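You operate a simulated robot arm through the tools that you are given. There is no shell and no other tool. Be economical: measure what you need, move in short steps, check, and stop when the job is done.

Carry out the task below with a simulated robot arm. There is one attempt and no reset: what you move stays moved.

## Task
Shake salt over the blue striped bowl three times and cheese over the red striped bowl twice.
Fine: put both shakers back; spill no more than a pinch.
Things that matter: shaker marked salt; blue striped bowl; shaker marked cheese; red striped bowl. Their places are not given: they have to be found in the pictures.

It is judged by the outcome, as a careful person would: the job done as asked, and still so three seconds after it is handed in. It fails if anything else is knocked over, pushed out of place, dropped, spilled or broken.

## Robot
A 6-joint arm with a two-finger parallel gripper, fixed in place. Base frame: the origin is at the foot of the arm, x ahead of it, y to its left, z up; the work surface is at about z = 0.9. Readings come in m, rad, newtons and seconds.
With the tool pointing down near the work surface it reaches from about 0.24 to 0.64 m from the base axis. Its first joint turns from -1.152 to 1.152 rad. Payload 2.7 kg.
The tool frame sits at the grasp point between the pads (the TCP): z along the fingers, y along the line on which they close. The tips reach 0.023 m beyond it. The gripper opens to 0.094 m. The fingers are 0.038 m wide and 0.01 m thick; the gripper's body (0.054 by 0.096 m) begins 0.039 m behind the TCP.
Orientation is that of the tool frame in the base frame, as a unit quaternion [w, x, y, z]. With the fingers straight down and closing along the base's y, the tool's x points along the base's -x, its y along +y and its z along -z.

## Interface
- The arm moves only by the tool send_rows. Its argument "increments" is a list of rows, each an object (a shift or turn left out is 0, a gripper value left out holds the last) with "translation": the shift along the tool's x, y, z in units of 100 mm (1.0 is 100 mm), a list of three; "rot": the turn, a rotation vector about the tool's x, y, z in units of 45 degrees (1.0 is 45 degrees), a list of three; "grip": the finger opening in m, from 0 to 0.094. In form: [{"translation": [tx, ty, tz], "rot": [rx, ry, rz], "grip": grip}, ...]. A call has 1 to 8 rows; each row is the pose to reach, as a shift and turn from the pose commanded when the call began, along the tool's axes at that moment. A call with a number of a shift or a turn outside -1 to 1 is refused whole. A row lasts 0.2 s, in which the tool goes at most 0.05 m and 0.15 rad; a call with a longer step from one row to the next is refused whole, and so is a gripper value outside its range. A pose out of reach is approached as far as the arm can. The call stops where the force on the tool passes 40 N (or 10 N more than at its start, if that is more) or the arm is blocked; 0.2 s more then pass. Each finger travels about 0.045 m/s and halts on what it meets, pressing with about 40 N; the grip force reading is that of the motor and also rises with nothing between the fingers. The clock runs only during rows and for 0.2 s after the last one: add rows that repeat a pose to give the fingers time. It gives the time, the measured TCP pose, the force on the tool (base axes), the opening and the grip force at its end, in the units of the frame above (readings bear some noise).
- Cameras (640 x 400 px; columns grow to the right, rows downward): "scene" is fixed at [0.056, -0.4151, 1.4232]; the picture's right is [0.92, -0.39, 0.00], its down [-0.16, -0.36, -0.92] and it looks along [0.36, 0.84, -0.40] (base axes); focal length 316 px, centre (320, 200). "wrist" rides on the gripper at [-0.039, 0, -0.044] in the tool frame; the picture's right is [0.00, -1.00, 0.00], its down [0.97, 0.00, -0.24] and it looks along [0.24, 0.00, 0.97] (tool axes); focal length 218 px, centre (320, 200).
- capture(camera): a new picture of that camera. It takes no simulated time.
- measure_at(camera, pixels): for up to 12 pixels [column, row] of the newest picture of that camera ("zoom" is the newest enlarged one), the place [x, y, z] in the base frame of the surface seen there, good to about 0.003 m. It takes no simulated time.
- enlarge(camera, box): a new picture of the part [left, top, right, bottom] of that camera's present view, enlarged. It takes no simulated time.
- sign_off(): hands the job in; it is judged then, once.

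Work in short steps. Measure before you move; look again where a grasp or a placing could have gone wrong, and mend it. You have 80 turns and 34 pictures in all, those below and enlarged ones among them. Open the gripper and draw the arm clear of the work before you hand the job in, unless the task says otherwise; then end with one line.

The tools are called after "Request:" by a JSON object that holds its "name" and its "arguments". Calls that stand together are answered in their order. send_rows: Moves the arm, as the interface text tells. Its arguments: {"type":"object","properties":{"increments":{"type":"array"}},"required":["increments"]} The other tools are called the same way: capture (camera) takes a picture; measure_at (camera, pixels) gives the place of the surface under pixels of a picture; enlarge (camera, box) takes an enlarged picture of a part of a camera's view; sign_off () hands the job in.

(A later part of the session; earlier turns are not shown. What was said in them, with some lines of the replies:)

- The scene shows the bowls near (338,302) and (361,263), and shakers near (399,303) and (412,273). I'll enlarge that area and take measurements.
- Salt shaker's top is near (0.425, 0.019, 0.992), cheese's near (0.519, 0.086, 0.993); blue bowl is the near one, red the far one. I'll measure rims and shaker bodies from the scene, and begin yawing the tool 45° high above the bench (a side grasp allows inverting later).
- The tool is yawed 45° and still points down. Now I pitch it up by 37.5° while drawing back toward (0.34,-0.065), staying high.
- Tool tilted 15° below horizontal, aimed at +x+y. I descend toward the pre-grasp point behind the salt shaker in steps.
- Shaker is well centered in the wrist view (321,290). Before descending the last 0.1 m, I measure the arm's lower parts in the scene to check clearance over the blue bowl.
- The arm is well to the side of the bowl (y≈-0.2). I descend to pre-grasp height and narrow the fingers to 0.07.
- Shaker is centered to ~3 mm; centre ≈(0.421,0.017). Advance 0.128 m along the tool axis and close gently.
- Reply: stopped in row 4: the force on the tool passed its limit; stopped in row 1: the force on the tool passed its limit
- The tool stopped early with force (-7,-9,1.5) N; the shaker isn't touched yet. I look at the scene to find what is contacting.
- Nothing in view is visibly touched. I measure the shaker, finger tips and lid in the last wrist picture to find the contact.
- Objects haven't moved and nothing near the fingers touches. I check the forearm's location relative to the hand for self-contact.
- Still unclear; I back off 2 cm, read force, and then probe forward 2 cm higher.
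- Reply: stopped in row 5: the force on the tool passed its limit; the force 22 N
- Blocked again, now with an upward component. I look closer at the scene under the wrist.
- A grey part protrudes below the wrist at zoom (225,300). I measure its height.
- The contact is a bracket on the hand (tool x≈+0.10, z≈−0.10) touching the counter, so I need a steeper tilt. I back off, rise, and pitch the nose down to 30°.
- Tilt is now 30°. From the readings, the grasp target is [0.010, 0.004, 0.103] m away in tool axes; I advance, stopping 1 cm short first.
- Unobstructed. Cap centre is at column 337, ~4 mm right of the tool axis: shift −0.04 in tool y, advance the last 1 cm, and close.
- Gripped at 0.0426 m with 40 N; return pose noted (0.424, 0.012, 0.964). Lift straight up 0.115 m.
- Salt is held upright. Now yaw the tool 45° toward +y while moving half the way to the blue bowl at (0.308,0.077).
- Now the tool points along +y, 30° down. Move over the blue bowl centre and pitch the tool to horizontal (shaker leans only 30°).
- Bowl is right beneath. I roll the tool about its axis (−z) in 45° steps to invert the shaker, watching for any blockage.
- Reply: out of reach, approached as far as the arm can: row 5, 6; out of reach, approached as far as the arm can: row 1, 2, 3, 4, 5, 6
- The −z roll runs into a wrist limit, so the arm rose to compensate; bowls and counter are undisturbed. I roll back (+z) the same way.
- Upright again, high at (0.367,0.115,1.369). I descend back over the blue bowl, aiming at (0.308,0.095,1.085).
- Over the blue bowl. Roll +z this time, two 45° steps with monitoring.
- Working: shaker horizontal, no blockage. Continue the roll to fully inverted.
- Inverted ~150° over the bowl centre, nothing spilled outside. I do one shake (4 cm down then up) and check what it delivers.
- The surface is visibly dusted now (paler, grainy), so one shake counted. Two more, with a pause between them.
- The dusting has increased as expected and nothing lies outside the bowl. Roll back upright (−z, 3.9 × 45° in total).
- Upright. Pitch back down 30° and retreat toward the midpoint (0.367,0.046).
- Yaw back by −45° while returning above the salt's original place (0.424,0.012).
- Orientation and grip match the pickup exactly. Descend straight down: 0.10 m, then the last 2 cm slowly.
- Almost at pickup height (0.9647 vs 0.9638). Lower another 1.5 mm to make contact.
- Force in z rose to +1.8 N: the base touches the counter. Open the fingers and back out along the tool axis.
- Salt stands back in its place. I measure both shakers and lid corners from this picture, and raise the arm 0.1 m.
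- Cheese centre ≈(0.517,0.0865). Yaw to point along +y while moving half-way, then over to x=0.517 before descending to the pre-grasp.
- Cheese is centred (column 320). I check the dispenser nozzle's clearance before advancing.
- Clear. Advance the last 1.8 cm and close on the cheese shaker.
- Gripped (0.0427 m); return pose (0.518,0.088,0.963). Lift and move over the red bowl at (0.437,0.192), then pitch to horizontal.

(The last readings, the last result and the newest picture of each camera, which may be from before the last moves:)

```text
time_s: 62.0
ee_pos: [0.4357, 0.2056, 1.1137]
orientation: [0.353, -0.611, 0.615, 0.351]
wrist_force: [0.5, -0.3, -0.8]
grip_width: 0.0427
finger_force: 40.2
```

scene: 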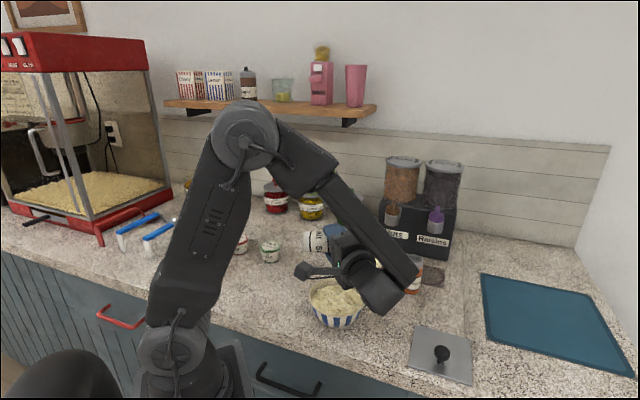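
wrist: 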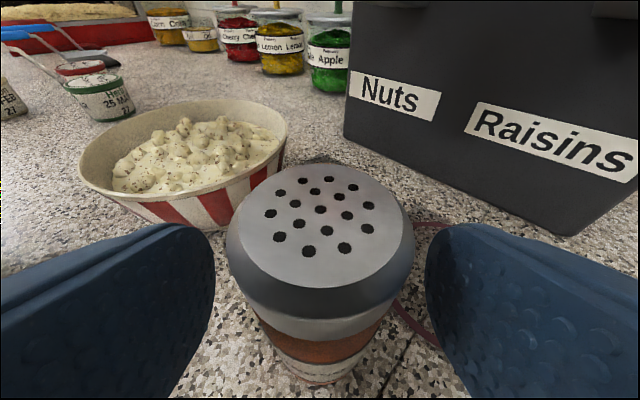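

Over the red bowl. Pitch to horizontal, then start the +z roll (first 85°).

Request:
{"name": "send_rows", "arguments": {"increments": [{"rot": [0, -0.1667, 0]}, {"rot": [0, -0.333, 0]}, {"rot": [0, -0.5, 0]}, {"rot": [0, -0.667, 0]}, {"rot": [0, -0.667, 0]}]}}

Request:
{"name": "send_rows", "arguments": {"increments": [{"rot": [0, 0, 0.1667]}, {"rot": [0, 0, 0.3333]}, {"rot": [0, 0, 0.5]}, {"rot": [0, 0, 0.6667]}, {"rot": [0, 0, 0.8333]}, {"rot": [0, 0, 1]}]}}

Request:
{"name": "send_rows", "arguments": {"increments": [{"rot": [0, 0, 0.1667]}, {"rot": [0, 0, 0.3333]}, {"rot": [0, 0, 0.5]}, {"rot": [0, 0, 0.6667]}, {"rot": [0, 0, 0.8333]}, {"rot": [0, 0, 0.9]}]}}

Request:
{"name": "capture", "arguments": {"camera": "scene"}}

```text
time_s: 63.2
ee_pos: [0.4368, 0.2045, 1.1124]
orientation: [0.5, -0.499, 0.503, 0.498]
wrist_force: [0.4, -0.1, -1.6]
grip_width: 0.0429
finger_force: 39.8
```

```text
time_s: 64.6
ee_pos: [0.4372, 0.2044, 1.1136]
orientation: [0.271, -0.268, 0.656, 0.651]
wrist_force: [-0.5, 0.4, -1.4]
grip_width: 0.0427
finger_force: 39.6
```

```text
time_s: 66.0
ee_pos: [0.4362, 0.2038, 1.1114]
orientation: [0.029, -0.024, 0.708, 0.705]
wrist_force: [0.2, 0.1, -0.2]
grip_width: 0.0429
finger_force: 40.2
```

```text
7 pictures are left
```

scene: 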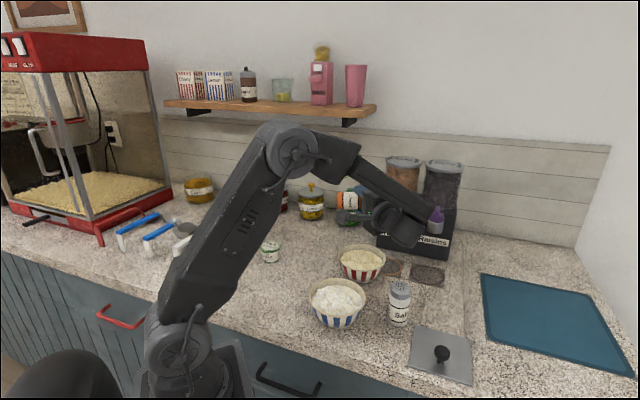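

All clear. Continue the roll another 45°, then check for limits.

Request:
{"name": "send_rows", "arguments": {"increments": [{"rot": [0, 0, 0.1667]}, {"rot": [0, 0, 0.3333]}, {"rot": [0, 0, 0.5]}, {"rot": [0, 0, 0.6667]}, {"rot": [0, 0, 0.8333]}, {"rot": [0, 0, 1]}]}}

Request:
{"name": "send_rows", "arguments": {"increments": [{"rot": [0, 0, 0.1667]}, {"rot": [0, 0, 0.3333]}, {"rot": [0, 0, 0.5]}]}}

Request:
{"name": "send_rows", "arguments": {"increments": [{"rot": [0, 0, 0.1667]}, {"rot": [0, 0, 0.3333]}, {"rot": [0, 0, 0.5]}, {"rot": [0, 0, 0.5]}]}}

```text
time_s: 67.4
ee_pos: [0.4377, 0.2039, 1.1129]
orientation: [-0.242, 0.249, 0.664, 0.662]
wrist_force: [-0.5, -0.8, -1.4]
grip_width: 0.0423
finger_force: 39.3
```

```text
time_s: 68.2
ee_pos: [0.4375, 0.2033, 1.1123]
orientation: [-0.368, 0.374, 0.602, 0.602]
wrist_force: [-0.3, 0.0, -1.4]
grip_width: 0.0424
finger_force: 40.1
```

```text
time_s: 69.2
ee_pos: [0.4365, 0.2046, 1.1123]
orientation: [-0.477, 0.484, 0.519, 0.519]
wrist_force: [0.4, -0.1, -1.5]
grip_width: 0.0427
finger_force: 39.8
```

Fully inverted over the red bowl. One identical shake, then a check picture.

Request:
{"name": "send_rows", "arguments": {"increments": [{"translation": [-0.45, 0, 0]}, {"translation": [0, 0, 0]}, {"translation": [0, 0, 0]}]}}

Request:
{"name": "enlarge", "arguments": {"camera": "scene", "box": [320, 210, 440, 300]}}

```text
time_s: 70.0
ee_pos: [0.4373, 0.2026, 1.1143]
orientation: [-0.478, 0.483, 0.519, 0.519]
wrist_force: [-0.2, -0.8, -0.6]
grip_width: 0.0423
finger_force: 39.6
```

```text
4.44 times, centred on (380, 255) of scene
```

zoom: 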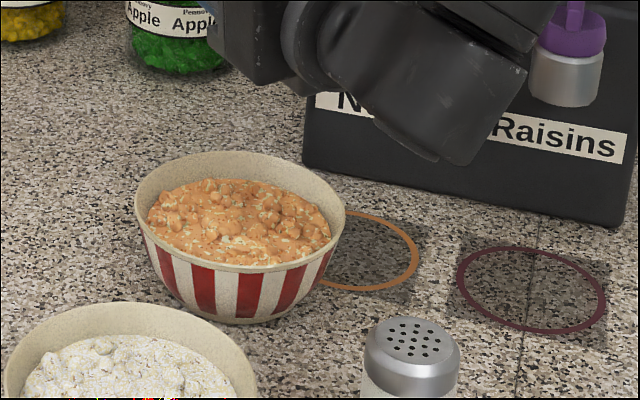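

One shake delivered cheese, all inside the bowl. Second and last shake, then roll back.

Request:
{"name": "send_rows", "arguments": {"increments": [{"translation": [-0.45, 0, 0]}, {"translation": [0, 0, 0]}, {"translation": [0, 0, 0]}]}}

Request:
{"name": "send_rows", "arguments": {"increments": [{"rot": [0, 0, -0.1667]}, {"rot": [0, 0, -0.3333]}, {"rot": [0, 0, -0.5]}, {"rot": [0, 0, -0.6667]}, {"rot": [0, 0, -0.8333]}, {"rot": [0, 0, -1]}]}}

Request:
{"name": "send_rows", "arguments": {"increments": [{"rot": [0, 0, -0.1667]}, {"rot": [0, 0, -0.3333]}, {"rot": [0, 0, -0.5]}, {"rot": [0, 0, -0.6667]}, {"rot": [0, 0, -0.8333]}, {"rot": [0, 0, -1]}]}}

Request:
{"name": "send_rows", "arguments": {"increments": [{"rot": [0, 0, -0.1667]}, {"rot": [0, 0, -0.3333]}, {"rot": [0, 0, -0.5]}, {"rot": [0, 0, -0.6667]}, {"rot": [0, 0, -0.8333]}, {"rot": [0, 0, -1]}]}}

Request:
{"name": "send_rows", "arguments": {"increments": [{"rot": [0, 0, -0.1667]}, {"rot": [0, 0, -0.3333]}, {"rot": [0, 0, -0.5]}, {"rot": [0, 0, -0.6667]}, {"rot": [0, 0, -0.8]}, {"rot": [0, 0, -0.9]}, {"rot": [0, 0, -0.9]}]}}

```text
time_s: 70.8
ee_pos: [0.4386, 0.2051, 1.1113]
orientation: [-0.478, 0.483, 0.519, 0.519]
wrist_force: [1.0, -0.6, -1.3]
grip_width: 0.0426
finger_force: 40.3
```

```text
time_s: 72.2
ee_pos: [0.438, 0.2037, 1.1134]
orientation: [-0.241, 0.247, 0.665, 0.663]
wrist_force: [-0.2, -0.1, -1.4]
grip_width: 0.0425
finger_force: 39.8
```

```text
time_s: 73.6
ee_pos: [0.4369, 0.2043, 1.1133]
orientation: [0.031, -0.026, 0.708, 0.705]
wrist_force: [0.1, 0.8, -1.2]
grip_width: 0.0425
finger_force: 40.0
```

```text
time_s: 75.0
ee_pos: [0.4375, 0.2035, 1.1133]
orientation: [0.298, -0.295, 0.645, 0.639]
wrist_force: [-0.7, -0.1, -1.5]
grip_width: 0.0425
finger_force: 40.1
```

```text
time_s: 76.6
ee_pos: [0.4372, 0.2036, 1.1131]
orientation: [0.501, -0.5, 0.502, 0.497]
wrist_force: [0.2, 0.1, -1.6]
grip_width: 0.0422
finger_force: 39.9
```

Upright. Pitch back down 30° and travel back (first −y, then +x) toward the cheese's spot.

Request:
{"name": "send_rows", "arguments": {"increments": [{"rot": [0, 0.1667, 0]}, {"rot": [0, 0.333, 0]}, {"rot": [0, 0.5, 0]}, {"rot": [0, 0.667, 0]}, {"translation": [0, 0, -0.4], "rot": [0, 0.667, 0]}, {"translation": [0, -0.1, -0.8], "rot": [0, 0.667, 0]}, {"translation": [0, -0.45, -1.0], "rot": [0, 0.667, 0]}, {"translation": [0, -0.805, -1.0], "rot": [0, 0.667, 0]}]}}

```text
time_s: 78.4
ee_pos: [0.519, 0.1038, 1.1126]
orientation: [0.351, -0.612, 0.615, 0.351]
wrist_force: [0.6, -1.4, -0.6]
grip_width: 0.0425
finger_force: 39.9
```

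Now shift −16 mm in y and descend 0.085 m toward the return pose.

Request:
{"name": "send_rows", "arguments": {"increments": [{"translation": [0.08, 0, -0.138]}, {"translation": [0.3, 0, -0.01]}, {"translation": [0.5, 0, 0.11]}, {"translation": [0.7, 0, 0.227]}, {"translation": [0.814, 0, 0.294]}, {"translation": [0.814, 0, 0.294]}]}}

Request:
{"name": "capture", "arguments": {"camera": "wrist"}}

```text
time_s: 79.8
ee_pos: [0.518, 0.0873, 1.0255]
orientation: [0.353, -0.611, 0.615, 0.351]
wrist_force: [-0.6, 0.4, -1.0]
grip_width: 0.0424
finger_force: 40.1
```

```text
5 pictures are left
```

wrist: 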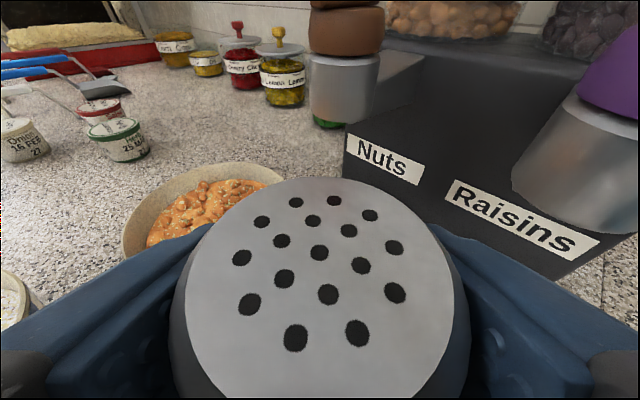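

Path below is clear. Descend 0.059 m to just above contact.

Request:
{"name": "send_rows", "arguments": {"increments": [{"translation": [0.17, 0, 0.1]}, {"translation": [0.34, 0, 0.2]}, {"translation": [0.45, 0, 0.265]}, {"translation": [0.513, 0, 0.302]}, {"translation": [0.513, 0, 0.302]}]}}

Request:
{"name": "send_rows", "arguments": {"increments": [{"translation": [0.018, 0, 0.0106]}, {"translation": [0.018, 0, 0.0106]}]}}

```text
time_s: 81.0
ee_pos: [0.5171, 0.089, 0.967]
orientation: [0.352, -0.612, 0.615, 0.351]
wrist_force: [-0.3, -0.4, -1.2]
grip_width: 0.0426
finger_force: 40.0
```

```text
time_s: 81.6
ee_pos: [0.5171, 0.0884, 0.9656]
orientation: [0.351, -0.613, 0.614, 0.351]
wrist_force: [0.1, 0.1, -1.3]
grip_width: 0.0426
finger_force: 40.0
```

No contact yet (fz −1.3 N). Lower another 2 mm.

Request:
{"name": "send_rows", "arguments": {"increments": [{"translation": [0.018, 0, 0.0106]}, {"translation": [0.018, 0, 0.0106]}]}}

```text
time_s: 82.2
ee_pos: [0.5166, 0.0876, 0.9635]
orientation: [0.353, -0.612, 0.615, 0.351]
wrist_force: [-0.6, -1.1, 3.3]
grip_width: 0.0425
finger_force: 39.7
```

Contact (fz +3.3 N) at pickup height. Open and back out along the tool axis, then rise.

Request:
{"name": "send_rows", "arguments": {"increments": [{"grip": 0.048}, {"grip": 0.056}, {"grip": 0.066}, {"grip": 0.07}, {"grip": 0.07}]}}

Request:
{"name": "send_rows", "arguments": {"increments": [{"translation": [0, 0, -0.15]}, {"translation": [0, 0, -0.35]}, {"translation": [0, 0, -0.6]}, {"translation": [0, 0, -0.8]}, {"translation": [0, 0, -1.0]}]}}

Request:
{"name": "send_rows", "arguments": {"increments": [{"translation": [-0.3, 0, -0.17]}, {"translation": [-0.6, 0, -0.35]}, {"translation": [-0.9, 0, -0.53]}, {"translation": [-1.0, 0, -0.59]}]}}

Request:
{"name": "capture", "arguments": {"camera": "wrist"}}

Request:
{"name": "capture", "arguments": {"camera": "scene"}}

```text
time_s: 83.4
ee_pos: [0.5183, 0.0881, 0.9637]
orientation: [0.353, -0.612, 0.615, 0.351]
wrist_force: [-0.8, -1.1, 0.2]
grip_width: 0.0702
finger_force: 0.0
```

```text
time_s: 84.6
ee_pos: [0.5158, 0.0013, 1.0147]
orientation: [0.352, -0.612, 0.615, 0.35]
wrist_force: [-0.4, -0.2, 0.4]
grip_width: 0.0701
finger_force: 0.1
```

```text
time_s: 85.6
ee_pos: [0.5157, -0.0, 1.1312]
orientation: [0.352, -0.612, 0.615, 0.351]
wrist_force: [-0.7, -0.2, -0.4]
grip_width: 0.0702
finger_force: 0.1
```

```text
4 pictures are left
```

wrist: 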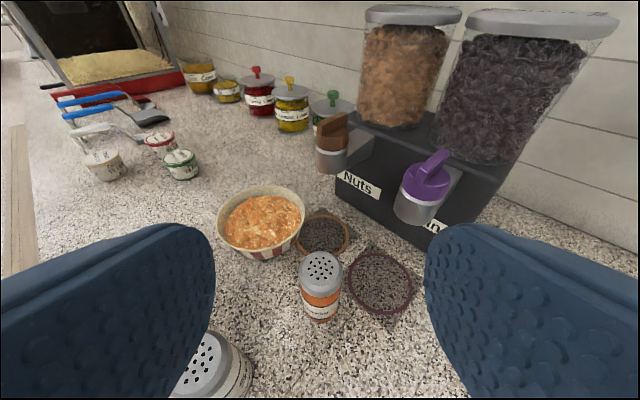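

```text
3 pictures are left
```

scene: 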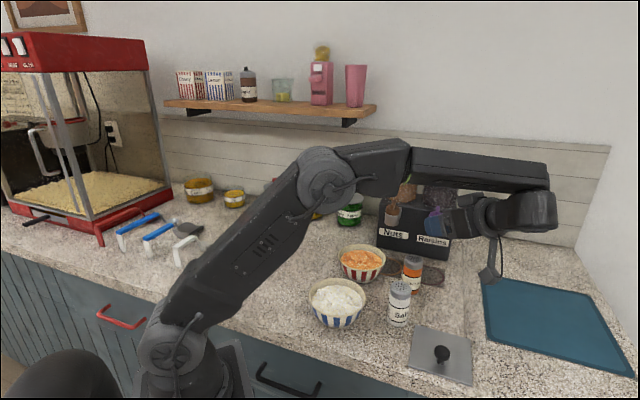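

Both shakers stand in place and both bowls are dusted. Raise the arm further, open the gripper fully, and make one last close check.

Request:
{"name": "send_rows", "arguments": {"increments": [{"translation": [-0.3, 0, -0.17], "grip": 0.09}, {"translation": [-0.6, 0, -0.35], "grip": 0.09}, {"translation": [-0.9, 0, -0.53], "grip": 0.09}, {"translation": [-1.0, 0, -0.59], "grip": 0.09}, {"translation": [-1.0, 0, -0.59], "grip": 0.09}]}}

Request:
{"name": "enlarge", "arguments": {"camera": "scene", "box": [290, 230, 490, 390]}}

```text
time_s: 86.8
ee_pos: [0.5156, 0.0006, 1.2477]
orientation: [0.352, -0.612, 0.615, 0.352]
wrist_force: [-0.5, -0.6, 0.3]
grip_width: 0.09
finger_force: 0.1
```

```text
2.50 times, centred on (390, 310) of scene
```

zoom: 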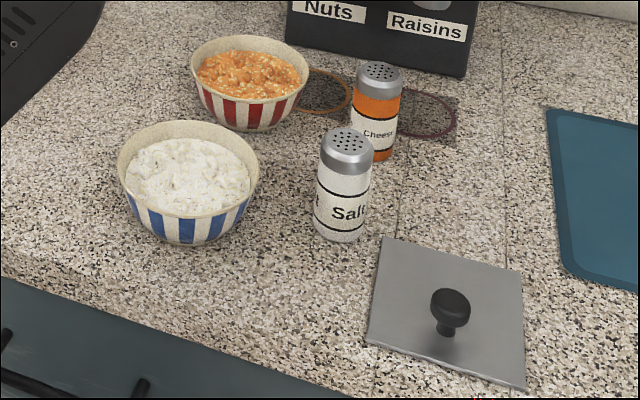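

Everything is in its place with no visible spill, and the arm is clear. Handing in.

Request:
{"name": "sign_off", "arguments": {}}

```text
The job is handed in.
```

I shook salt three times over the blue striped bowl and cheese twice over the red striped bowl; both shakers are back upright within a few millimetres of where they stood, and the last picture shows no spill.
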